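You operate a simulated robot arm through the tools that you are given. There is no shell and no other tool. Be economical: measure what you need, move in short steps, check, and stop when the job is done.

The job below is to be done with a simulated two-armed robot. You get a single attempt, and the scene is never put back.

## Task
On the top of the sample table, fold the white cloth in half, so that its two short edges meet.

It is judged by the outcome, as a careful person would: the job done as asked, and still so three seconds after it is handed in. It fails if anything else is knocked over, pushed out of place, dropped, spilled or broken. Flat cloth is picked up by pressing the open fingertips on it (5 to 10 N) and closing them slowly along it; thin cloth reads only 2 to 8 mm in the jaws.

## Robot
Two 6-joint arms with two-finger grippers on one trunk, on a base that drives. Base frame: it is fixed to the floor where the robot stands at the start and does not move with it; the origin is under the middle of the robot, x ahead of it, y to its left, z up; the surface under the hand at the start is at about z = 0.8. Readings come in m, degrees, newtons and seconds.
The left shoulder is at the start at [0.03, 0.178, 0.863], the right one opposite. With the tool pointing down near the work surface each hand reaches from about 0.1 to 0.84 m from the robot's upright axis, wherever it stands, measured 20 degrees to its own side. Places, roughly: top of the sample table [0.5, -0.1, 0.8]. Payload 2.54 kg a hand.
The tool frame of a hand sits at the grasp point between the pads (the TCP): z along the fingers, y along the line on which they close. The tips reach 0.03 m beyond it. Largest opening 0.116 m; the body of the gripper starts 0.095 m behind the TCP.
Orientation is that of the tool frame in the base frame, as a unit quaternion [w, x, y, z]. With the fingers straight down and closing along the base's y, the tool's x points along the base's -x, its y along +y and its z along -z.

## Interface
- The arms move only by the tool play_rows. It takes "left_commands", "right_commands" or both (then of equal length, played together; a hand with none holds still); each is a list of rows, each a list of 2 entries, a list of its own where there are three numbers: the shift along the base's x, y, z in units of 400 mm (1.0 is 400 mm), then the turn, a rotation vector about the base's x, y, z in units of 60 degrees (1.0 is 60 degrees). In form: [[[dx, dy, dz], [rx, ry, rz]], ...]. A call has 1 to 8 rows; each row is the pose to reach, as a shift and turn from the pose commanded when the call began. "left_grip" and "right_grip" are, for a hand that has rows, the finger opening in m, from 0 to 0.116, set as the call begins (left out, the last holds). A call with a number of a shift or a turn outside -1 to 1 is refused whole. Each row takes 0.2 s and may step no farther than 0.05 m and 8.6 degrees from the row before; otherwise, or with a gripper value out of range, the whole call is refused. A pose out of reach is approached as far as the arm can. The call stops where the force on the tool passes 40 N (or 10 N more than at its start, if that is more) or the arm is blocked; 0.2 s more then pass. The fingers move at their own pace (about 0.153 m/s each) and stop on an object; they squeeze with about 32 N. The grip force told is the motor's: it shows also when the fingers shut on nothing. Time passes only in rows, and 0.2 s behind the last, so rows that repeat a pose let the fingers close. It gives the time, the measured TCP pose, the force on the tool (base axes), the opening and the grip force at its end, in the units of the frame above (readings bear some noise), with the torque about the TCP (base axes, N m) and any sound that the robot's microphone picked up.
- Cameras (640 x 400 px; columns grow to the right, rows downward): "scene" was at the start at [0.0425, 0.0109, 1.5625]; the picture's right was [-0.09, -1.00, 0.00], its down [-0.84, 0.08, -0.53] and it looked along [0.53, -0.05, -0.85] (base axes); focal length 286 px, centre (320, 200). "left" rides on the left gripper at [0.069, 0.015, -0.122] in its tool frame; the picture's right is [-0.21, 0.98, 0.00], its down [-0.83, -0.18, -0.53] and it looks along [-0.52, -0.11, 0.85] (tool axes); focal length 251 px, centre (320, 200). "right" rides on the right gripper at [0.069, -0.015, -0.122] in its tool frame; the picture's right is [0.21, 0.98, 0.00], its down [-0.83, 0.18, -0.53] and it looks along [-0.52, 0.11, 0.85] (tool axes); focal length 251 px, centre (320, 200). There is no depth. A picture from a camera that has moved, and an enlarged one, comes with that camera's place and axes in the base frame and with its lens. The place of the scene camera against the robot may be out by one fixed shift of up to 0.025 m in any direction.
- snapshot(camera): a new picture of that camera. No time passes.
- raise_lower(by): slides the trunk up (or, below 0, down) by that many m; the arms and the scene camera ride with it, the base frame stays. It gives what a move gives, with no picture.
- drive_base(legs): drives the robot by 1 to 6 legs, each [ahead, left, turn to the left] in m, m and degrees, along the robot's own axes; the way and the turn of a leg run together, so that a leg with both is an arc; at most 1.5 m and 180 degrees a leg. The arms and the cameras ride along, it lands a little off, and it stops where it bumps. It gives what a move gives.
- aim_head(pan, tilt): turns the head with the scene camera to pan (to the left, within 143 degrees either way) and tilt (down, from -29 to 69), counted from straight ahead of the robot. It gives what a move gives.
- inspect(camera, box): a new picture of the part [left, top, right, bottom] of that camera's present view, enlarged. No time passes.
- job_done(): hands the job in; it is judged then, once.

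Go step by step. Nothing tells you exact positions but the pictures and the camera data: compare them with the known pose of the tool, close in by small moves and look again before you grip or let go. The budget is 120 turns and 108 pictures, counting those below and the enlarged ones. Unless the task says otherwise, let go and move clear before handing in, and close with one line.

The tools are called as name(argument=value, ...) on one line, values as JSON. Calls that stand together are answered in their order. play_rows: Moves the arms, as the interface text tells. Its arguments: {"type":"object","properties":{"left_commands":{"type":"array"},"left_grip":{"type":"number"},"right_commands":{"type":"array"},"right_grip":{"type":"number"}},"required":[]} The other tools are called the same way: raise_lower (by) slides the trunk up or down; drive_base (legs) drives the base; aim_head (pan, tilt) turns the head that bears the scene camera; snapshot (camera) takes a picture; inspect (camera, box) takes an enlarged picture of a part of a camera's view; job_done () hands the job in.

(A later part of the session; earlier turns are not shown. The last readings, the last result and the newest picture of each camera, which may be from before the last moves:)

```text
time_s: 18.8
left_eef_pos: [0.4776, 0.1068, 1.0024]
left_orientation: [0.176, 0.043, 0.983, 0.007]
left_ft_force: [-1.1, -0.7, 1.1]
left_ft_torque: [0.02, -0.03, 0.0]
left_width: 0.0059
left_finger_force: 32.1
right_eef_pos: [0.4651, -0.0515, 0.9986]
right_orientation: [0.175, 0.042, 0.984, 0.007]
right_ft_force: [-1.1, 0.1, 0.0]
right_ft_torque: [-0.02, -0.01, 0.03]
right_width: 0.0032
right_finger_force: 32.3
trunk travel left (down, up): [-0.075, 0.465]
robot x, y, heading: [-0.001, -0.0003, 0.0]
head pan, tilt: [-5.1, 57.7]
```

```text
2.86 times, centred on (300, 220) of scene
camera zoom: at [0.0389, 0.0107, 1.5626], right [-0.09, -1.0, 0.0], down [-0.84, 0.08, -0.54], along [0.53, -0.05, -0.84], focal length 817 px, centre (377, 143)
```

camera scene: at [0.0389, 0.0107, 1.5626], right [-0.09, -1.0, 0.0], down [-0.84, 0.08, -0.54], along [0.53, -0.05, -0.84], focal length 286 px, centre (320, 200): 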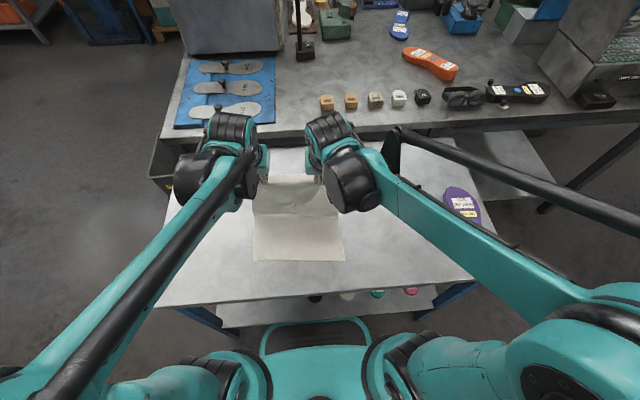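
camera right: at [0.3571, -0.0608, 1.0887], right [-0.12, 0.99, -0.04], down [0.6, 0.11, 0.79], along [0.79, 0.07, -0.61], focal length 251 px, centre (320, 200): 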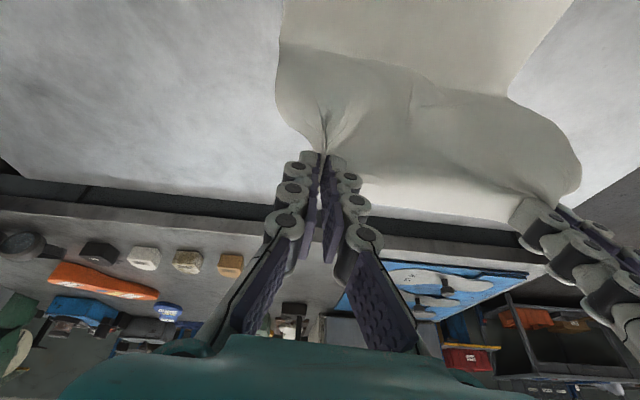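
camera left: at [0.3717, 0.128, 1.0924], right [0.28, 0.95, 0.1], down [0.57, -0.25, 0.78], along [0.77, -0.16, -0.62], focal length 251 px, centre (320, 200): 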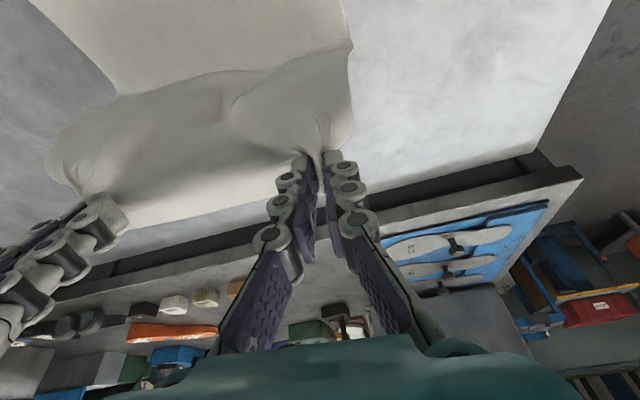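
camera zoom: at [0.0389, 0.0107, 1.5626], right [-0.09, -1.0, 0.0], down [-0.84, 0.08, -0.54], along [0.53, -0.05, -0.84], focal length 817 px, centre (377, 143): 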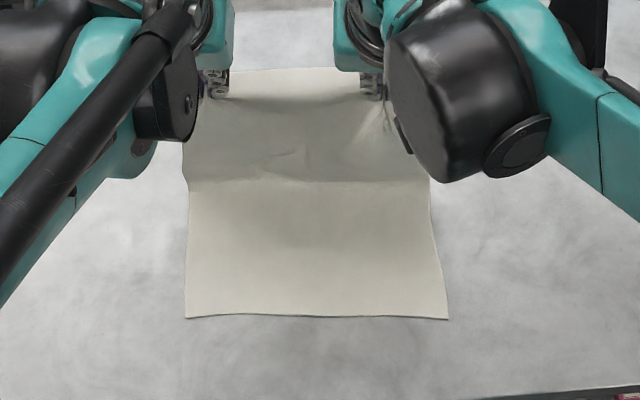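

The near edge now lies at about (0.335, 0.158) on the left and (0.311, -0.099) on the right, still straight and square. I re-aim for there and go on with the second half of the arc, stopping just above.

play_rows(left_commands=[[[-0.075, 0.002, -0.008], [0, -0.042, 0]], [[-0.147, 0.004, -0.032], [0, -0.083, 0]], [[-0.214, 0.006, -0.071], [0, -0.125, 0]], [[-0.272, 0.008, -0.124], [0, -0.167, 0]], [[-0.32, 0.01, -0.188], [0, -0.208, 0]], [[-0.356, 0.012, -0.261], [0, -0.25, 0]], [[-0.37, 0.012, -0.31], [0, -0.29, 0]]], right_commands=[[[-0.075, 0, -0.008], [0, -0.042, 0]], [[-0.147, 0, -0.032], [0, -0.083, 0]], [[-0.214, 0, -0.071], [0, -0.125, 0]], [[-0.272, 0, -0.124], [0, -0.167, 0]], [[-0.32, -0.002, -0.188], [0, -0.208, 0]], [[-0.356, -0.004, -0.261], [0, -0.25, 0]], [[-0.37, -0.004, -0.305], [0, -0.29, 0]]])

inspect(camera="scene", box=[200, 140, 400, 300])

snapshot(camera="left")

snapshot(camera="right")

```text
time_s: 20.4
left_eef_pos: [0.3514, 0.1058, 0.8829]
left_orientation: [0.32, 0.041, 0.946, 0.014]
left_ft_force: [0.4, 0.0, -0.8]
left_ft_torque: [0.05, 0.03, -0.01]
left_width: 0.0061
left_finger_force: 32.5
right_eef_pos: [0.3229, -0.0508, 0.8738]
right_orientation: [0.32, 0.04, 0.946, 0.014]
right_ft_force: [0.5, 0.7, -0.7]
right_ft_torque: [-0.03, 0.0, 0.01]
right_width: 0.0036
right_finger_force: 31.7
trunk travel left (down, up): [-0.075, 0.465]
robot x, y, heading: [0.0017, 0.0049, -0.1]
head pan, tilt: [-5.1, 57.7]
```

```text
2.50 times, centred on (300, 220) of scene
camera zoom: at [0.0459, 0.0108, 1.5625], right [-0.09, -1.0, 0.0], down [-0.84, 0.08, -0.53], along [0.53, -0.05, -0.85], focal length 715 px, centre (370, 150)
```

zoom: 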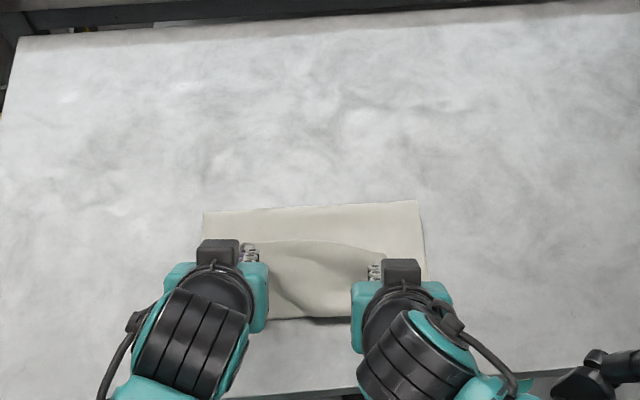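

```text
76 pictures are left
camera left: at [0.2236, 0.1257, 0.9377], right [0.24, 0.95, 0.18], down [0.32, -0.25, 0.91], along [0.92, -0.16, -0.36], focal length 251 px, centre (320, 200)
```

left: 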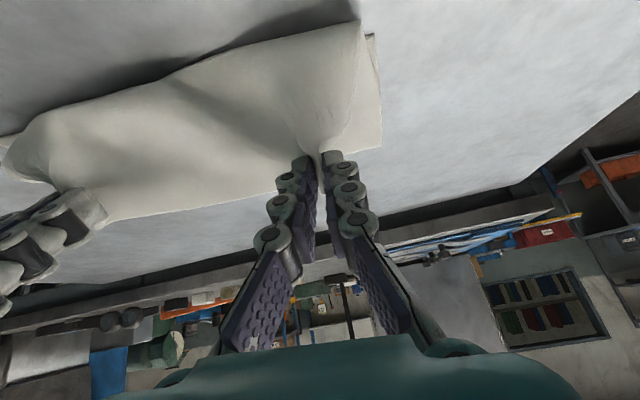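

```text
75 pictures are left
camera right: at [0.1941, -0.0603, 0.9298], right [-0.1, 0.99, -0.08], down [0.34, 0.11, 0.93], along [0.93, 0.07, -0.35], focal length 251 px, centre (320, 200)
```

right: 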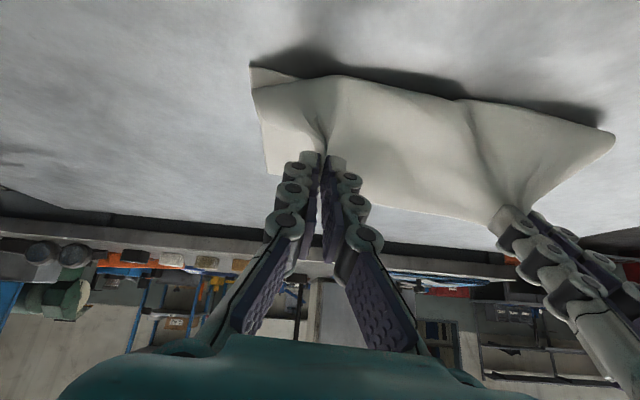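

The left arm is near its inner reach limit, and the sheet bulges back under the tips with the gripped edge still above it. I'll raise and move the hands forward, then back the base off so the arms have room to tilt more and pull the sheet straight.

play_rows(left_commands=[[[0.05, 0, 0.06], [0, 0, 0]], [[0.1, 0, 0.11], [0, 0, 0]], [[0.16, 0, 0.15], [0, 0, 0]], [[0.22, 0, 0.18], [0, 0, 0]], [[0.27, 0, 0.18], [0, 0, 0]], [[0.27, 0, 0.18], [0, 0, 0]]], right_commands=[[[0.05, 0, 0.06], [0, 0, 0]], [[0.1, 0, 0.11], [0, 0, 0]], [[0.16, 0, 0.15], [0, 0, 0]], [[0.22, 0, 0.18], [0, 0, 0]], [[0.27, 0, 0.18], [0, 0, 0]], [[0.27, 0, 0.18], [0, 0, 0]]])

drive_base(legs=[[-0.12, 0, 0]])

snapshot(camera="scene")

snapshot(camera="left")

```text
time_s: 21.8
left_eef_pos: [0.4419, 0.1123, 0.9488]
left_orientation: [0.321, 0.041, 0.946, 0.014]
left_ft_force: [-0.2, -6.8, 0.1]
left_ft_torque: [-0.15, -0.04, -0.1]
left_width: 0.0063
left_finger_force: 31.9
right_eef_pos: [0.4273, -0.055, 0.9498]
right_orientation: [0.321, 0.041, 0.946, 0.014]
right_ft_force: [-0.7, 5.7, 0.0]
right_ft_torque: [0.08, 0.0, 0.14]
right_width: 0.0033
right_finger_force: 32.1
trunk travel left (down, up): [-0.075, 0.465]
robot x, y, heading: [-0.0008, -0.0001, 0.0]
head pan, tilt: [-5.1, 57.7]
```

```text
time_s: 23.0
left_eef_pos: [0.3225, 0.1122, 0.9501]
left_orientation: [0.321, 0.042, 0.946, 0.014]
left_ft_force: [-1.3, -5.3, 0.9]
left_ft_torque: [-0.14, -0.01, -0.11]
left_width: 0.0062
left_finger_force: 31.7
right_eef_pos: [0.3069, -0.0549, 0.95]
right_orientation: [0.322, 0.041, 0.946, 0.014]
right_ft_force: [0.4, 4.8, -0.3]
right_ft_torque: [0.1, -0.05, 0.15]
right_width: 0.0034
right_finger_force: 31.5
trunk travel left (down, up): [-0.075, 0.465]
robot x, y, heading: [-0.1205, -0.0014, 0.1]
head pan, tilt: [-5.1, 57.7]
```

```text
74 pictures are left
camera scene: at [-0.0782, 0.0108, 1.5626], right [-0.09, -1.0, 0.0], down [-0.84, 0.08, -0.54], along [0.53, -0.05, -0.84], focal length 286 px, centre (320, 200)
```

scene: 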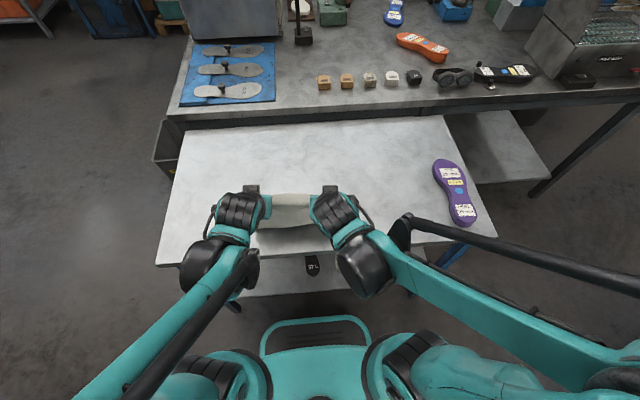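

```text
73 pictures are left
camera left: at [0.1945, 0.1328, 1.0041], right [0.24, 0.95, 0.18], down [0.32, -0.25, 0.91], along [0.92, -0.16, -0.36], focal length 251 px, centre (320, 200)
```

left: 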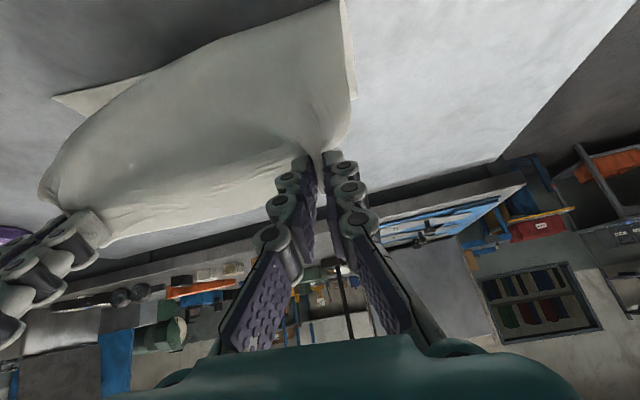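

Both grips hold, with room gained. Now I tilt the fingers to about 75° forward, the tips staying roughly in place, and relax the edge tension slightly.

play_rows(left_commands=[[[-0.004, -0.005, -0.006], [0, -0.105, 0]], [[-0.009, -0.008, -0.012], [0, -0.21, 0]], [[-0.014, -0.008, -0.02], [0, -0.315, 0]], [[-0.018, -0.008, -0.027], [0, -0.42, 0]], [[-0.023, -0.008, -0.034], [0, -0.525, 0]], [[-0.028, -0.008, -0.04], [0, -0.63, 0]], [[-0.028, -0.008, -0.04], [0, -0.63, 0]]], right_commands=[[[-0.004, 0.003, -0.006], [0, -0.105, 0]], [[-0.009, 0.006, -0.012], [0, -0.21, 0]], [[-0.014, 0.006, -0.02], [0, -0.315, 0]], [[-0.018, 0.006, -0.027], [0, -0.42, 0]], [[-0.023, 0.006, -0.034], [0, -0.525, 0]], [[-0.028, 0.006, -0.04], [0, -0.63, 0]], [[-0.028, 0.006, -0.04], [0, -0.63, 0]]])

snapshot(camera="scene")

snapshot(camera="left")

snapshot(camera="right")

```text
time_s: 24.6
left_eef_pos: [0.3269, 0.1041, 1.0013]
left_orientation: [0.61, 0.034, 0.791, 0.026]
left_ft_force: [0.2, -0.8, -0.3]
left_ft_torque: [0.0, 0.02, 0.01]
left_width: 0.0057
left_finger_force: 32.1
left hand out of reach, approached as far as the arm can: row 4, 5, 6, 7
right_eef_pos: [0.2984, -0.0505, 0.9991]
right_orientation: [0.609, 0.034, 0.792, 0.027]
right_ft_force: [-1.0, -0.2, -0.2]
right_ft_torque: [-0.05, 0.01, -0.03]
right_width: 0.0032
right_finger_force: 31.8
right hand out of reach, approached as far as the arm can: row 4, 5, 6, 7
trunk travel left (down, up): [-0.075, 0.465]
robot x, y, heading: [-0.118, -0.0003, 0.1]
head pan, tilt: [-5.1, 57.7]
```

```text
72 pictures are left
camera scene: at [-0.0759, 0.0107, 1.5625], right [-0.09, -1.0, 0.0], down [-0.84, 0.08, -0.53], along [0.53, -0.05, -0.85], focal length 286 px, centre (320, 200)
```

scene: 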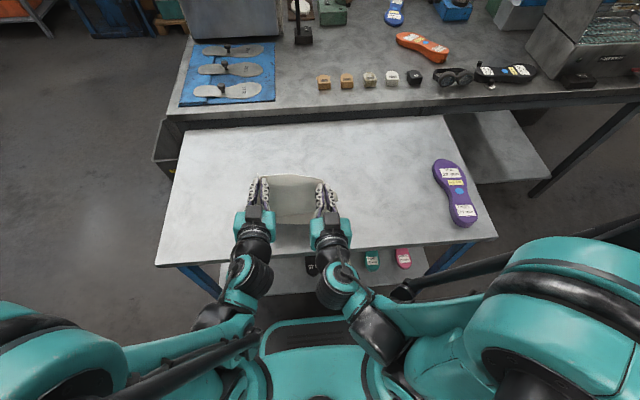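

```text
71 pictures are left
camera left: at [0.1913, 0.1257, 0.9662], right [0.08, 0.95, 0.29], down [-0.31, -0.25, 0.92], along [0.95, -0.16, 0.28], focal length 251 px, centre (320, 200)
```

left: 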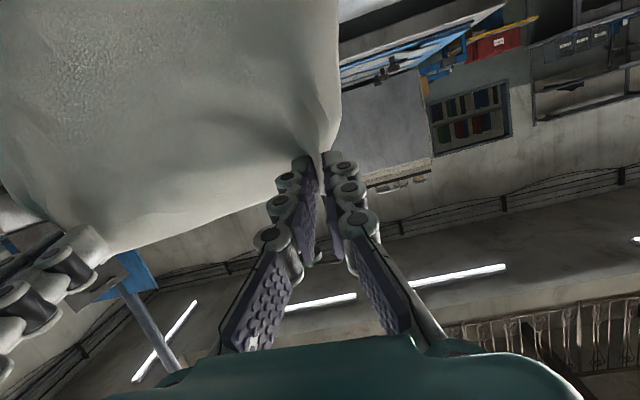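

```text
70 pictures are left
camera right: at [0.1634, -0.0597, 0.9633], right [-0.03, 0.99, -0.12], down [-0.3, 0.11, 0.95], along [0.95, 0.07, 0.29], focal length 251 px, centre (320, 200)
```

right: 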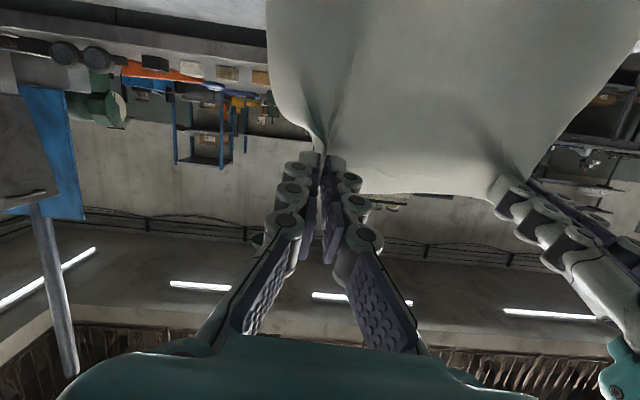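

The camera hangs under the tilted hand, so 75° is only good aloft, but it turned the gripped edge upward, as wanted. I check where the lower layer lies.

inspect(camera="scene", box=[220, 160, 380, 260])

```text
4.00 times, centred on (300, 210) of scene
camera zoom: at [-0.0759, 0.0107, 1.5625], right [-0.09, -1.0, 0.0], down [-0.84, 0.08, -0.53], along [0.53, -0.05, -0.85], focal length 1143 px, centre (400, 160)
```

zoom: 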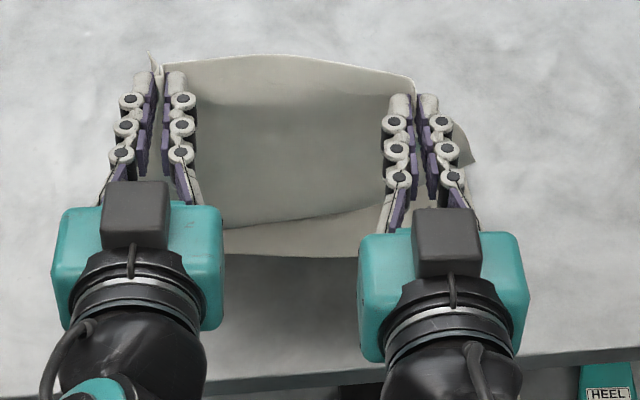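

The near edge of the lower layer is still at x ≈ 0.323, but the bend has rolled too far toward the robot (about 0.42 rather than 0.50). I swing the hands forward and up again so the lower half lies flat, then look.

play_rows(left_commands=[[[0.04, 0, 0.12], [0, 0.04, 0]], [[0.12, 0, 0.15], [0, 0.08, 0]], [[0.2, 0, 0.15], [0, 0.12, 0]], [[0.28, 0, 0.14], [0, 0.17, 0]], [[0.36, 0, 0.13], [0, 0.21, 0]], [[0.43, 0, 0.12], [0, 0.25, 0]], [[0.5, 0, 0.1], [0, 0.3, 0]], [[0.5, 0, 0.1], [0, 0.333, 0]]], right_commands=[[[0.04, 0, 0.12], [0, 0.04, 0]], [[0.12, 0, 0.15], [0, 0.08, 0]], [[0.2, 0, 0.15], [0, 0.12, 0]], [[0.28, 0, 0.14], [0, 0.17, 0]], [[0.36, 0, 0.13], [0, 0.21, 0]], [[0.43, 0, 0.12], [0, 0.25, 0]], [[0.5, 0, 0.1], [0, 0.3, 0]], [[0.5, 0, 0.1], [0, 0.333, 0]]])

inspect(camera="scene", box=[200, 120, 400, 260])

snapshot(camera="left")

```text
refused: row 1 steps farther than a row can; nothing moved
```

```text
2.86 times, centred on (300, 190) of scene
camera zoom: at [-0.0759, 0.0107, 1.5625], right [-0.09, -1.0, 0.0], down [-0.84, 0.08, -0.53], along [0.53, -0.05, -0.85], focal length 817 px, centre (377, 229)
```

zoom: 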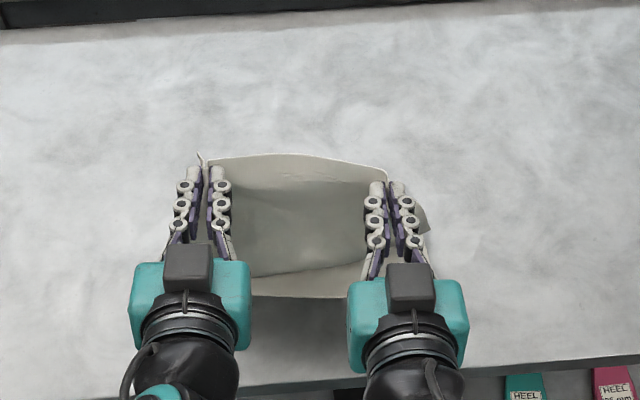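

```text
67 pictures are left
camera left: at [0.1913, 0.1257, 0.9662], right [0.08, 0.95, 0.29], down [-0.31, -0.25, 0.92], along [0.95, -0.16, 0.28], focal length 251 px, centre (320, 200)
```

left: 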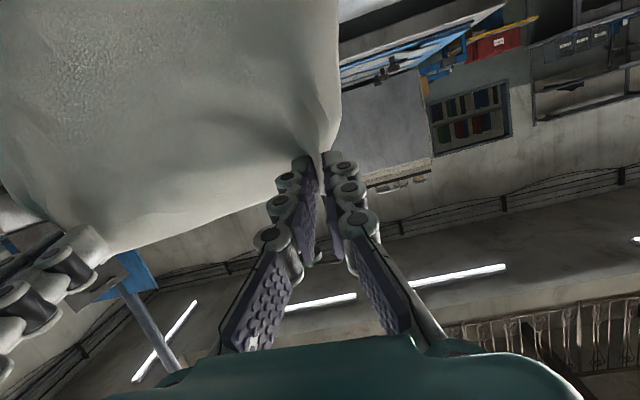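

The first row stepped just too far, so I replay the motion with smaller steps.

play_rows(left_commands=[[[0.03, 0, 0.09], [0, 0.04, 0]], [[0.11, 0, 0.14], [0, 0.08, 0]], [[0.2, 0, 0.15], [0, 0.12, 0]], [[0.28, 0, 0.14], [0, 0.17, 0]], [[0.36, 0, 0.13], [0, 0.21, 0]], [[0.43, 0, 0.12], [0, 0.25, 0]], [[0.5, 0, 0.1], [0, 0.3, 0]], [[0.5, 0, 0.1], [0, 0.333, 0]]], right_commands=[[[0.03, 0, 0.09], [0, 0.04, 0]], [[0.11, 0, 0.14], [0, 0.08, 0]], [[0.2, 0, 0.15], [0, 0.12, 0]], [[0.28, 0, 0.14], [0, 0.17, 0]], [[0.36, 0, 0.13], [0, 0.21, 0]], [[0.43, 0, 0.12], [0, 0.25, 0]], [[0.5, 0, 0.1], [0, 0.3, 0]], [[0.5, 0, 0.1], [0, 0.333, 0]]])

inspect(camera="scene", box=[200, 120, 400, 260])

snapshot(camera="left")

```text
time_s: 26.4
left_eef_pos: [0.5125, 0.1079, 1.0399]
left_orientation: [0.463, 0.039, 0.885, 0.02]
left_ft_force: [-0.3, 0.3, 0.0]
left_ft_torque: [0.04, 0.02, 0.02]
left_width: 0.0059
left_finger_force: 32.0
right_eef_pos: [0.5, -0.0497, 1.041]
right_orientation: [0.463, 0.039, 0.885, 0.02]
right_ft_force: [0.1, 0.2, 0.2]
right_ft_torque: [-0.07, 0.01, 0.02]
right_width: 0.0033
right_finger_force: 31.8
trunk travel left (down, up): [-0.075, 0.465]
robot x, y, heading: [-0.1204, 0.0025, 0.1]
head pan, tilt: [-5.1, 57.7]
```

```text
2.86 times, centred on (300, 190) of scene
camera zoom: at [-0.0776, 0.0108, 1.5626], right [-0.09, -1.0, 0.0], down [-0.84, 0.08, -0.54], along [0.53, -0.05, -0.84], focal length 817 px, centre (377, 229)
```

zoom: 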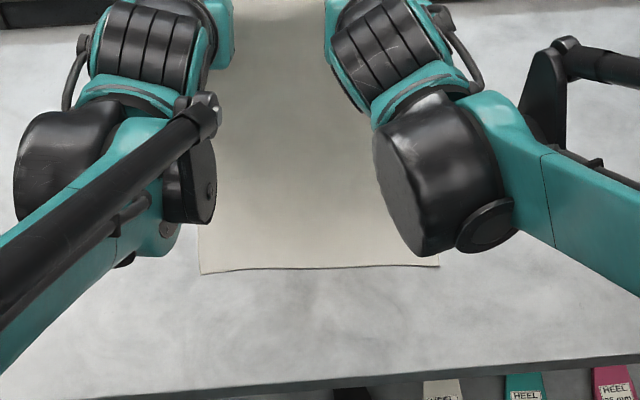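

```text
65 pictures are left
camera left: at [0.3735, 0.1292, 1.0523], right [0.17, 0.95, 0.25], down [0.02, -0.25, 0.97], along [0.99, -0.16, -0.06], focal length 251 px, centre (320, 200)
```

left: 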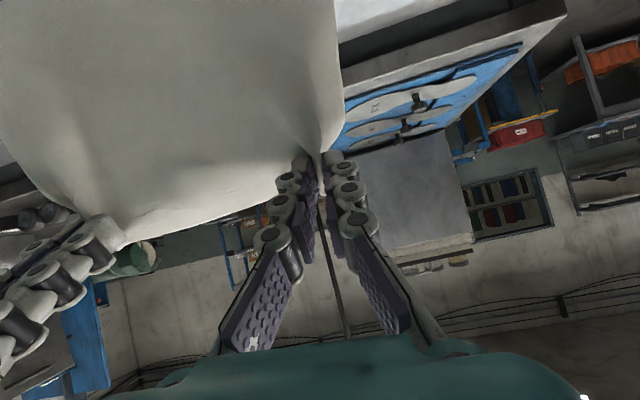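

The near edge now lies at about x = 0.357 (slid 3 cm more, since the hands were rather high), with the sheet hanging straight under the tips. I lower 4 cm and follow a taut arc back, re-aimed at that edge.

play_rows(left_commands=[[[0, 0, -0.06], [0, 0, 0]], [[0, 0, -0.1], [0, 0, 0]], [[-0.07, -0.003, -0.106], [0, 0, 0]], [[-0.137, -0.006, -0.125], [0, 0, 0]], [[-0.2, -0.009, -0.156], [0, 0, 0]], [[-0.257, -0.012, -0.198], [0, 0, 0]], [[-0.306, -0.016, -0.25], [0, 0, 0]], [[-0.346, -0.02, -0.31], [0, 0, 0]]], right_commands=[[[0, 0, -0.06], [0, 0, 0]], [[0, 0, -0.1], [0, 0, 0]], [[-0.07, -0.003, -0.106], [0, 0, 0]], [[-0.137, -0.006, -0.125], [0, 0, 0]], [[-0.2, -0.009, -0.156], [0, 0, 0]], [[-0.257, -0.012, -0.198], [0, 0, 0]], [[-0.306, -0.016, -0.25], [0, 0, 0]], [[-0.346, -0.02, -0.31], [0, 0, 0]]])

inspect(camera="scene", box=[200, 120, 400, 260])

snapshot(camera="left")

snapshot(camera="right")

```text
time_s: 28.2
left_eef_pos: [0.3757, 0.0994, 0.9151]
left_orientation: [0.463, 0.038, 0.885, 0.02]
left_ft_force: [0.6, 0.5, -0.1]
left_ft_torque: [-0.01, -0.02, 0.0]
left_width: 0.0059
left_finger_force: 32.0
right_eef_pos: [0.3628, -0.0573, 0.915]
right_orientation: [0.463, 0.039, 0.885, 0.02]
right_ft_force: [0.0, -0.3, 0.5]
right_ft_torque: [-0.01, -0.03, 0.02]
right_width: 0.003
right_finger_force: 31.4
trunk travel left (down, up): [-0.075, 0.465]
robot x, y, heading: [-0.1177, 0.0005, -0.0]
head pan, tilt: [-5.1, 57.7]
```

```text
2.86 times, centred on (300, 190) of scene
camera zoom: at [-0.0748, 0.0109, 1.5625], right [-0.09, -1.0, 0.0], down [-0.84, 0.08, -0.53], along [0.53, -0.05, -0.85], focal length 817 px, centre (377, 229)
```

zoom: 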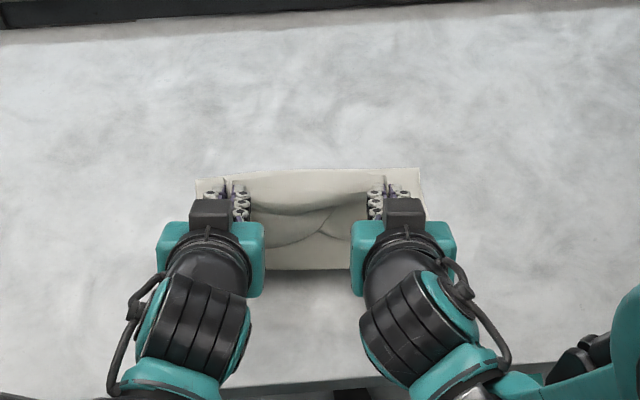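

```text
63 pictures are left
camera left: at [0.2371, 0.1204, 0.9283], right [0.17, 0.95, 0.24], down [0.02, -0.25, 0.97], along [0.98, -0.16, -0.06], focal length 251 px, centre (320, 200)
```

left: 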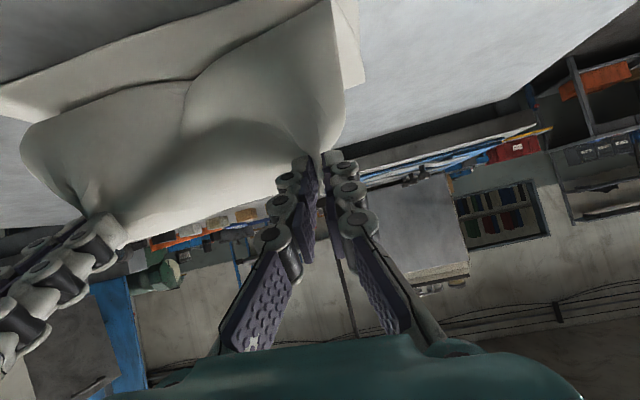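

```text
62 pictures are left
camera right: at [0.2244, -0.0665, 0.9275], right [-0.07, 0.99, -0.11], down [0.04, 0.11, 0.99], along [1.0, 0.07, -0.05], focal length 251 px, centre (320, 200)
```

right: 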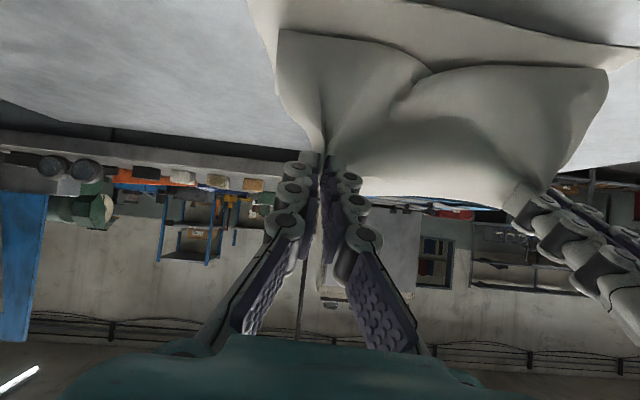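

The sheet sagged back into a bulge because the bend rolled too far toward the robot. I'll lay more of it out forward again (tips to about x = 0.60, z = 0.92), so that I can then come down short and draw the edge back low, letting the bend roll to the middle.

play_rows(left_commands=[[[0.06, 0, 0.05], [0, 0, 0]], [[0.12, 0, 0.09], [0, 0, 0]], [[0.19, 0, 0.12], [0, 0, 0]], [[0.26, 0, 0.13], [0, 0, 0]], [[0.33, 0, 0.12], [0, 0, 0]], [[0.4, 0, 0.1], [0, 0, 0]], [[0.46, 0, 0.08], [0, 0, 0]], [[0.515, 0, 0.065], [0, 0, 0]]], right_commands=[[[0.06, 0, 0.05], [0, 0, 0]], [[0.12, 0, 0.09], [0, 0, 0]], [[0.19, 0, 0.12], [0, 0, 0]], [[0.26, 0, 0.13], [0, 0, 0]], [[0.33, 0, 0.12], [0, 0, 0]], [[0.4, 0, 0.1], [0, 0, 0]], [[0.46, 0, 0.08], [0, 0, 0]], [[0.515, 0, 0.065], [0, 0, 0]]])

inspect(camera="scene", box=[200, 120, 400, 260])

snapshot(camera="right")

```text
time_s: 30.0
left_eef_pos: [0.5833, 0.0987, 0.9408]
left_orientation: [0.462, 0.039, 0.886, 0.019]
left_ft_force: [1.1, 0.1, -0.9]
left_ft_torque: [0.01, 0.0, 0.0]
left_width: 0.006
left_finger_force: 32.3
right_eef_pos: [0.5683, -0.0572, 0.9394]
right_orientation: [0.462, 0.038, 0.886, 0.021]
right_ft_force: [-0.1, 0.0, -0.1]
right_ft_torque: [-0.04, -0.03, -0.01]
right_width: 0.0031
right_finger_force: 30.9
trunk travel left (down, up): [-0.075, 0.465]
robot x, y, heading: [-0.1174, 0.0024, 0.0]
head pan, tilt: [-5.1, 57.7]
```

```text
2.86 times, centred on (300, 190) of scene
camera zoom: at [-0.0744, 0.0109, 1.5625], right [-0.09, -1.0, 0.0], down [-0.84, 0.08, -0.53], along [0.53, -0.05, -0.85], focal length 817 px, centre (377, 229)
```

zoom: 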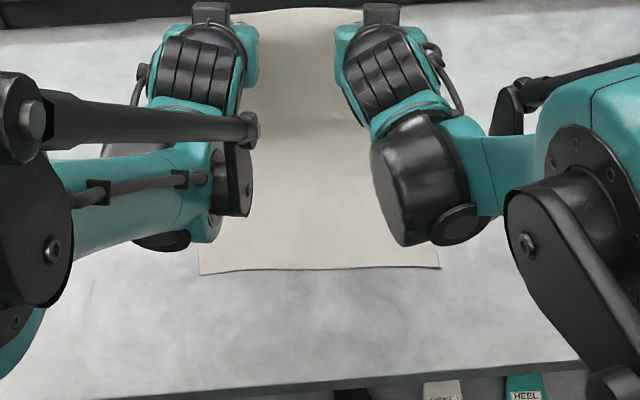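

```text
60 pictures are left
camera right: at [0.4298, -0.0667, 0.952], right [-0.07, 0.99, -0.11], down [0.04, 0.11, 0.99], along [1.0, 0.07, -0.05], focal length 251 px, centre (320, 200)
```

right: 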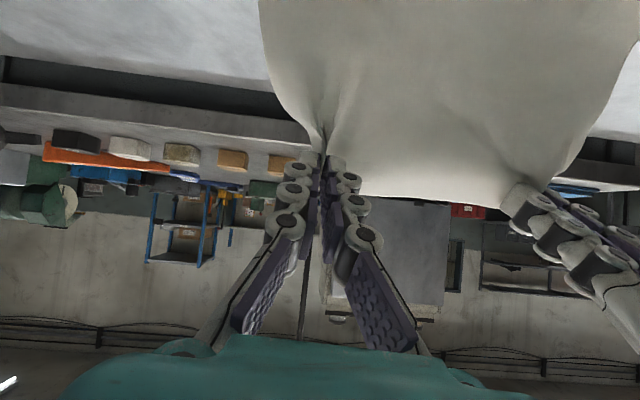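

The lower part lies flat and the sheet hangs smoothly. Now the short, tight arc down to tips at about x = 0.485, z = 0.83.

play_rows(left_commands=[[[-0.0775, 0, -0.008], [0, 0, 0]], [[-0.15, 0, -0.031], [0, 0, 0]], [[-0.2125, 0, -0.069], [0, 0, 0]], [[-0.26, 0, -0.1175], [0, 0, 0]], [[-0.29, 0, -0.175], [0, 0, 0]], [[-0.3, 0, -0.225], [0, 0, 0]]], right_commands=[[[-0.0775, 0, -0.008], [0, 0, 0]], [[-0.15, 0, -0.031], [0, 0, 0]], [[-0.2125, 0, -0.069], [0, 0, 0]], [[-0.26, 0, -0.1175], [0, 0, 0]], [[-0.29, 0, -0.175], [0, 0, 0]], [[-0.3, 0, -0.225], [0, 0, 0]]])

inspect(camera="scene", box=[200, 120, 400, 260])

snapshot(camera="right")

snapshot(camera="left")

```text
time_s: 31.4
left_eef_pos: [0.4702, 0.0994, 0.8661]
left_orientation: [0.461, 0.039, 0.886, 0.02]
left_ft_force: [-0.3, 0.5, -0.6]
left_ft_torque: [0.01, -0.02, 0.03]
left_width: 0.0059
left_finger_force: 31.8
left hand out of reach, approached as far as the arm can: row 6
right_eef_pos: [0.457, -0.0527, 0.8664]
right_orientation: [0.462, 0.038, 0.886, 0.021]
right_ft_force: [-0.2, -0.4, 0.3]
right_ft_torque: [-0.03, 0.0, 0.02]
right_width: 0.0029
right_finger_force: 32.3
right hand out of reach, approached as far as the arm can: row 6
trunk travel left (down, up): [-0.075, 0.465]
robot x, y, heading: [-0.1196, -0.004, -0.2]
head pan, tilt: [-5.1, 57.7]
```

```text
2.86 times, centred on (300, 190) of scene
camera zoom: at [-0.0751, 0.0109, 1.5625], right [-0.09, -1.0, 0.0], down [-0.84, 0.08, -0.53], along [0.53, -0.05, -0.85], focal length 817 px, centre (377, 229)
```

zoom: 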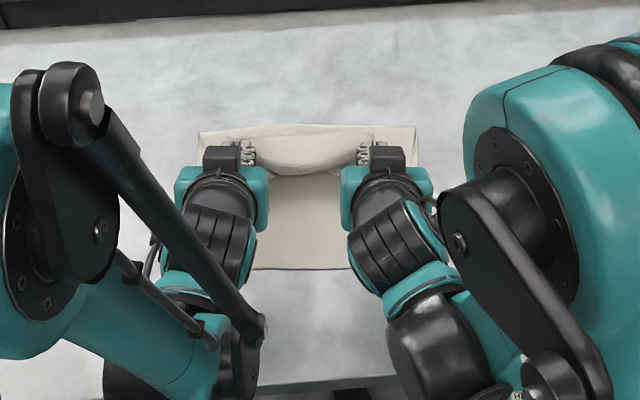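

```text
58 pictures are left
camera right: at [0.3181, -0.0624, 0.8785], right [-0.07, 0.99, -0.11], down [0.04, 0.11, 0.99], along [1.0, 0.07, -0.05], focal length 251 px, centre (320, 200)
```

right: 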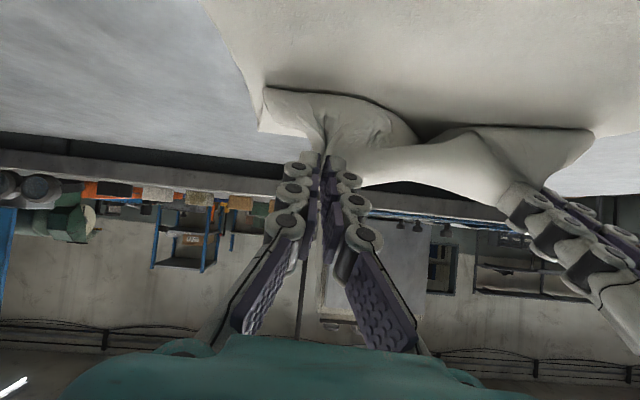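

```text
57 pictures are left
camera left: at [0.3317, 0.1207, 0.8789], right [0.17, 0.95, 0.24], down [0.02, -0.25, 0.97], along [0.98, -0.16, -0.07], focal length 251 px, centre (320, 200)
```

left: 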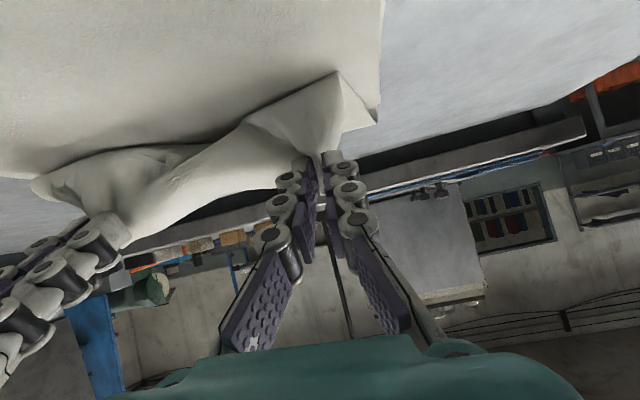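

The bend is now at x ≈ 0.545 with the near edge at 0.355 — almost exactly half. The free edge must come back about 12 cm, and I do that by backing the base, which keeps the hands at this height.

drive_base(legs=[[-0.11, 0, 0]])

inspect(camera="scene", box=[200, 80, 400, 220])

snapshot(camera="right")

snapshot(camera="left")

```text
time_s: 32.6
left_eef_pos: [0.3597, 0.0991, 0.8676]
left_orientation: [0.463, 0.04, 0.885, 0.019]
left_ft_force: [-0.9, 1.7, -0.1]
left_ft_torque: [-0.03, 0.01, 0.0]
left_width: 0.0059
left_finger_force: 32.1
right_eef_pos: [0.3448, -0.0544, 0.8662]
right_orientation: [0.463, 0.039, 0.885, 0.02]
right_ft_force: [0.7, -0.9, 0.0]
right_ft_torque: [-0.03, 0.0, 0.05]
right_width: 0.0039
right_finger_force: 33.2
trunk travel left (down, up): [-0.075, 0.465]
robot x, y, heading: [-0.2268, 0.0009, -0.0]
head pan, tilt: [-5.1, 57.7]
```

```text
2.86 times, centred on (300, 150) of scene
camera zoom: at [-0.1887, 0.0108, 1.5626], right [-0.09, -1.0, 0.0], down [-0.84, 0.08, -0.54], along [0.53, -0.05, -0.84], focal length 817 px, centre (377, 343)
```

zoom: 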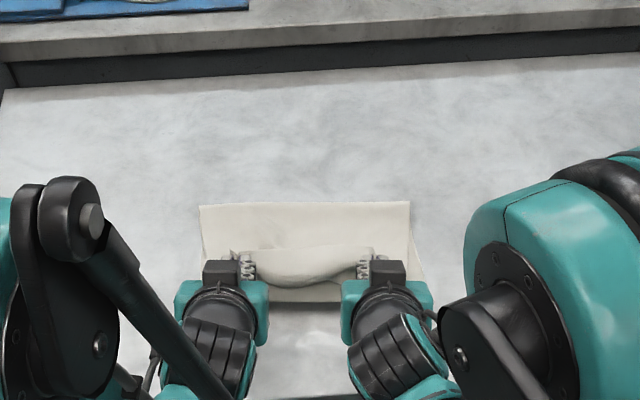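

```text
55 pictures are left
camera right: at [0.2059, -0.0629, 0.8796], right [-0.07, 0.99, -0.11], down [0.04, 0.11, 0.99], along [1.0, 0.07, -0.05], focal length 251 px, centre (320, 200)
```

right: 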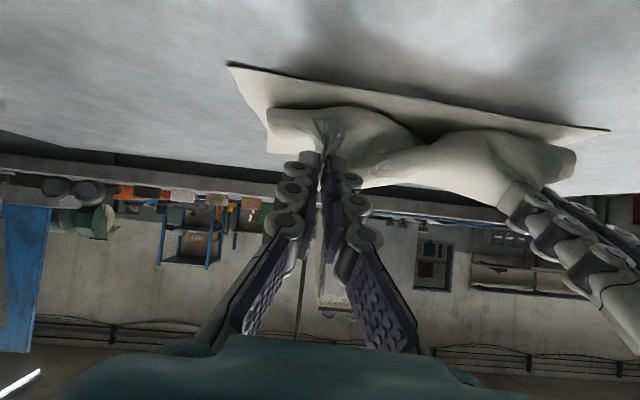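

```text
54 pictures are left
camera left: at [0.2196, 0.1203, 0.8801], right [0.17, 0.95, 0.25], down [0.02, -0.25, 0.97], along [0.98, -0.16, -0.06], focal length 251 px, centre (320, 200)
```

left: 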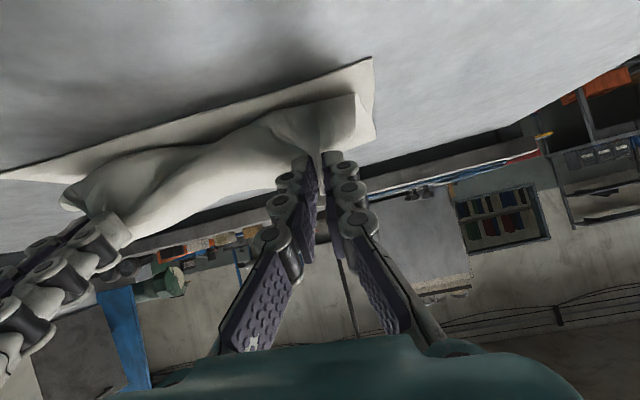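

The near edge stayed at 0.364/0.351, but the slack rolled the bend back to 0.50 and left a bulge. I'll lay the sheet out forward once more, this time with fingers at 75° (the camera clears the table's front edge at the end pose), and lower the trunk so the wrists get there.

play_rows(left_commands=[[[0.04, 0, 0.08], [0, 0, 0]], [[0.1, 0, 0.15], [0, 0, 0]], [[0.17, 0, 0.2], [0, -0.06, 0]], [[0.25, 0, 0.22], [0, -0.12, 0]], [[0.33, 0, 0.21], [0, -0.18, 0]], [[0.41, 0, 0.19], [0, -0.24, 0]], [[0.48, 0, 0.17], [0, -0.29, 0]], [[0.54, 0, 0.16], [0, -0.333, 0]]], right_commands=[[[0.04, 0, 0.08], [0, 0, 0]], [[0.1, 0, 0.15], [0, 0, 0]], [[0.17, 0, 0.2], [0, -0.06, 0]], [[0.25, 0, 0.22], [0, -0.12, 0]], [[0.33, 0, 0.21], [0, -0.18, 0]], [[0.41, 0, 0.19], [0, -0.24, 0]], [[0.48, 0, 0.17], [0, -0.29, 0]], [[0.54, 0, 0.16], [0, -0.333, 0]]])

inspect(camera="scene", box=[200, 80, 400, 220])

snapshot(camera="left")

```text
time_s: 34.4
left_eef_pos: [0.5773, 0.1007, 0.928]
left_orientation: [0.609, 0.036, 0.792, 0.026]
left_ft_force: [0.8, 0.2, 0.5]
left_ft_torque: [0.01, 0.03, 0.01]
left_width: 0.0058
left_finger_force: 31.7
right_eef_pos: [0.5629, -0.052, 0.9295]
right_orientation: [0.609, 0.034, 0.792, 0.026]
right_ft_force: [0.6, -0.3, -0.9]
right_ft_torque: [-0.01, 0.0, 0.03]
right_width: 0.0038
right_finger_force: 32.2
trunk travel left (down, up): [-0.075, 0.465]
robot x, y, heading: [-0.23, -0.0031, -0.0]
head pan, tilt: [-5.1, 57.7]
```

```text
2.86 times, centred on (300, 150) of scene
camera zoom: at [-0.1852, 0.0109, 1.5625], right [-0.09, -1.0, 0.0], down [-0.84, 0.08, -0.53], along [0.53, -0.05, -0.85], focal length 817 px, centre (377, 343)
```

zoom: 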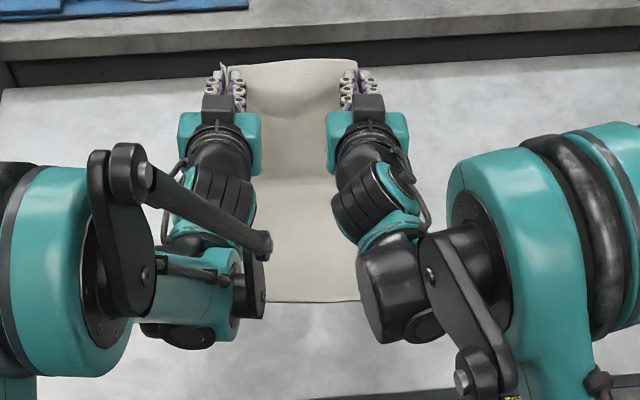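

```text
52 pictures are left
camera left: at [0.442, 0.1211, 0.8938], right [0.08, 0.95, 0.29], down [-0.31, -0.25, 0.92], along [0.95, -0.16, 0.27], focal length 251 px, centre (320, 200)
```

left: 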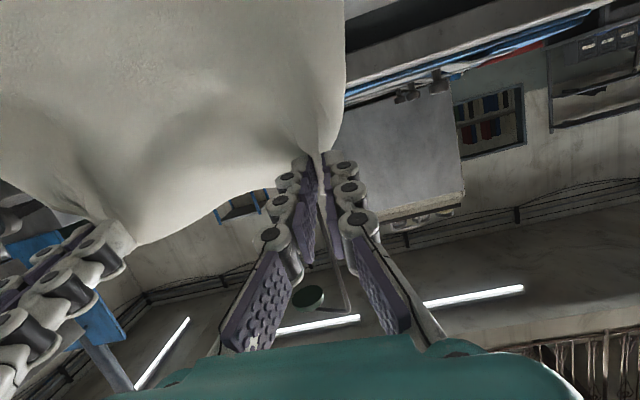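

75° is reached. Now a tighter swing, tilting up to 90° on the way so that the sheet leaves the fingers downward and forward, stopping with the tips at about (0.43, 0.88).

play_rows(left_commands=[[[-0.075, 0, 0.02], [0, -0.06, 0]], [[-0.14, 0, 0.025], [0, -0.12, 0]], [[-0.2025, 0, 0.012], [0, -0.18, 0]], [[-0.265, 0, -0.005], [0, -0.25, 0]], [[-0.32, 0, -0.04], [0, -0.25, 0]], [[-0.365, 0, -0.07], [0, -0.25, 0]], [[-0.405, 0, -0.095], [0, -0.25, 0]], [[-0.44, 0, -0.12], [0, -0.25, 0]]], right_commands=[[[-0.075, 0, 0.02], [0, -0.06, 0]], [[-0.14, 0, 0.025], [0, -0.12, 0]], [[-0.2025, 0, 0.012], [0, -0.18, 0]], [[-0.265, 0, -0.005], [0, -0.25, 0]], [[-0.32, 0, -0.04], [0, -0.25, 0]], [[-0.365, 0, -0.07], [0, -0.25, 0]], [[-0.405, 0, -0.095], [0, -0.25, 0]], [[-0.44, 0, -0.12], [0, -0.25, 0]]])

inspect(camera="scene", box=[200, 80, 400, 220])

snapshot(camera="left")

```text
time_s: 36.2
left_eef_pos: [0.4646, 0.0821, 0.9544]
left_orientation: [0.707, 0.03, 0.705, 0.031]
left_ft_force: [-1.0, -0.4, 1.5]
left_ft_torque: [0.0, 0.09, -0.01]
left_width: 0.006
left_finger_force: 32.1
left hand out of reach, approached as far as the arm can: row 4, 5, 6, 7, 8
right_eef_pos: [0.449, -0.0294, 0.9536]
right_orientation: [0.707, 0.032, 0.705, 0.03]
right_ft_force: [-0.9, 0.1, 0.6]
right_ft_torque: [-0.01, 0.02, 0.01]
right_width: 0.0034
right_finger_force: 31.4
right hand out of reach, approached as far as the arm can: row 4, 5, 6, 7, 8
trunk travel left (down, up): [-0.075, 0.465]
robot x, y, heading: [-0.2282, 0.0002, -0.2]
head pan, tilt: [-5.1, 57.7]
```

```text
2.86 times, centred on (300, 150) of scene
camera zoom: at [-0.1902, 0.0106, 1.5627], right [-0.09, -1.0, 0.0], down [-0.84, 0.08, -0.54], along [0.53, -0.05, -0.84], focal length 817 px, centre (377, 343)
```

zoom: 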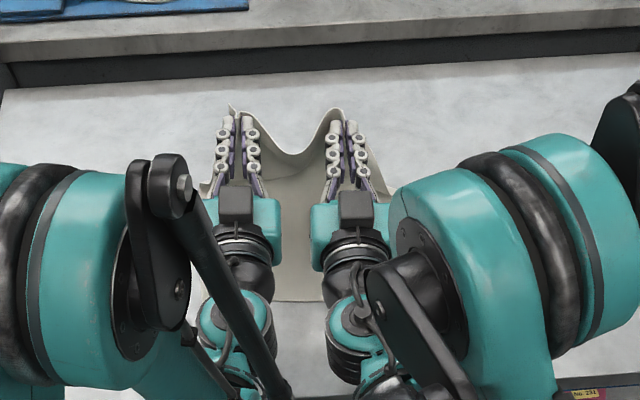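

```text
50 pictures are left
camera left: at [0.342, 0.1038, 0.8859], right [0.0, 0.95, 0.3], down [-0.54, -0.25, 0.81], along [0.84, -0.16, 0.51], focal length 251 px, centre (320, 200)
```

left: 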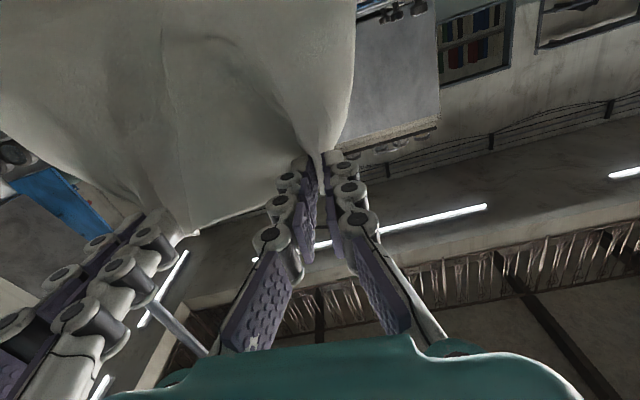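

The 90° pose is out of reach here and pulled the hands together. Better: return to the forward pose at 80° with the hands spread again, and do the backward travel with the base, while the arms keep their well-reached pose.

play_rows(left_commands=[[[0.06, 0.011, 0.0], [0, 0.04, 0]], [[0.12, 0.022, -0.01], [0, 0.08, 0]], [[0.18, 0.033, -0.02], [0, 0.12, 0]], [[0.24, 0.044, -0.05], [0, 0.167, 0]], [[0.285, 0.046, -0.065], [0, 0.167, 0]], [[0.285, 0.046, -0.065], [0, 0.167, 0]]], right_commands=[[[0.06, -0.014, 0.0], [0, 0.04, 0]], [[0.12, -0.028, -0.01], [0, 0.08, 0]], [[0.18, -0.042, -0.02], [0, 0.12, 0]], [[0.24, -0.056, -0.05], [0, 0.167, 0]], [[0.285, -0.058, -0.062], [0, 0.167, 0]], [[0.285, -0.058, -0.062], [0, 0.167, 0]]])

drive_base(legs=[[-0.1, 0, 0]])

inspect(camera="scene", box=[200, 60, 400, 200])

snapshot(camera="left")

```text
time_s: 37.6
left_eef_pos: [0.5815, 0.1018, 0.9289]
left_orientation: [0.643, 0.033, 0.765, 0.028]
left_ft_force: [0.0, 0.6, 0.0]
left_ft_torque: [0.03, 0.0, 0.03]
left_width: 0.0058
left_finger_force: 31.7
right_eef_pos: [0.5627, -0.0537, 0.9286]
right_orientation: [0.642, 0.035, 0.765, 0.027]
right_ft_force: [-1.7, -0.8, 0.6]
right_ft_torque: [-0.03, 0.01, -0.02]
right_width: 0.0027
right_finger_force: 30.4
trunk travel left (down, up): [-0.075, 0.465]
robot x, y, heading: [-0.2307, -0.0028, -0.1]
head pan, tilt: [-5.1, 57.7]
```

```text
time_s: 38.8
left_eef_pos: [0.4781, 0.102, 0.9313]
left_orientation: [0.643, 0.034, 0.764, 0.028]
left_ft_force: [-0.8, -0.4, 0.8]
left_ft_torque: [0.03, 0.03, -0.02]
left_width: 0.0059
left_finger_force: 31.9
right_eef_pos: [0.4613, -0.053, 0.9305]
right_orientation: [0.642, 0.034, 0.765, 0.028]
right_ft_force: [-1.7, 0.1, 0.3]
right_ft_torque: [-0.03, 0.06, -0.04]
right_width: 0.0026
right_finger_force: 31.2
trunk travel left (down, up): [-0.075, 0.465]
robot x, y, heading: [-0.3313, 0.0005, 0.0]
head pan, tilt: [-5.1, 57.7]
```

```text
2.86 times, centred on (300, 130) of scene
camera zoom: at [-0.2901, 0.011, 1.5626], right [-0.09, -1.0, 0.0], down [-0.84, 0.08, -0.54], along [0.53, -0.05, -0.84], focal length 817 px, centre (377, 400)
```

zoom: 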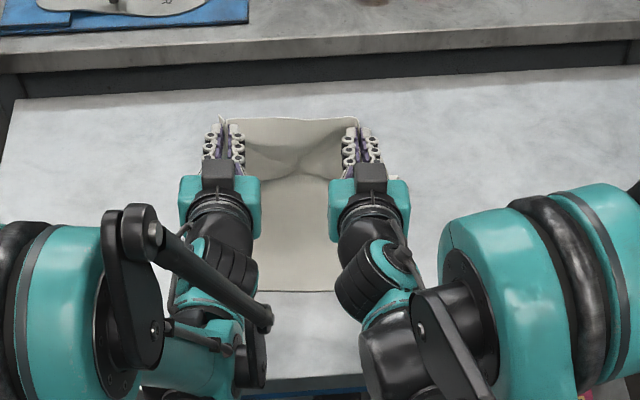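

```text
48 pictures are left
camera left: at [0.346, 0.1228, 0.8845], right [0.05, 0.95, 0.29], down [-0.39, -0.25, 0.89], along [0.92, -0.16, 0.36], focal length 251 px, centre (320, 200)
```

left: 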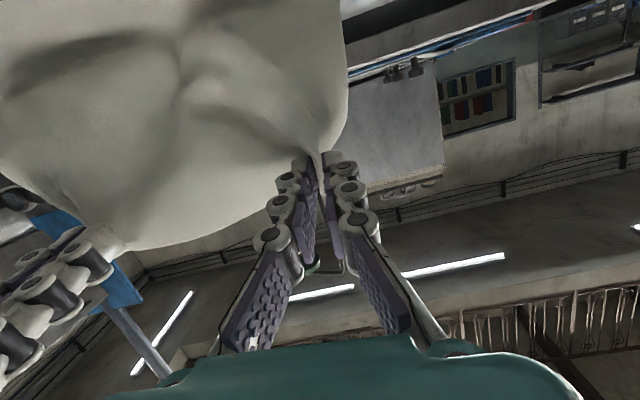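

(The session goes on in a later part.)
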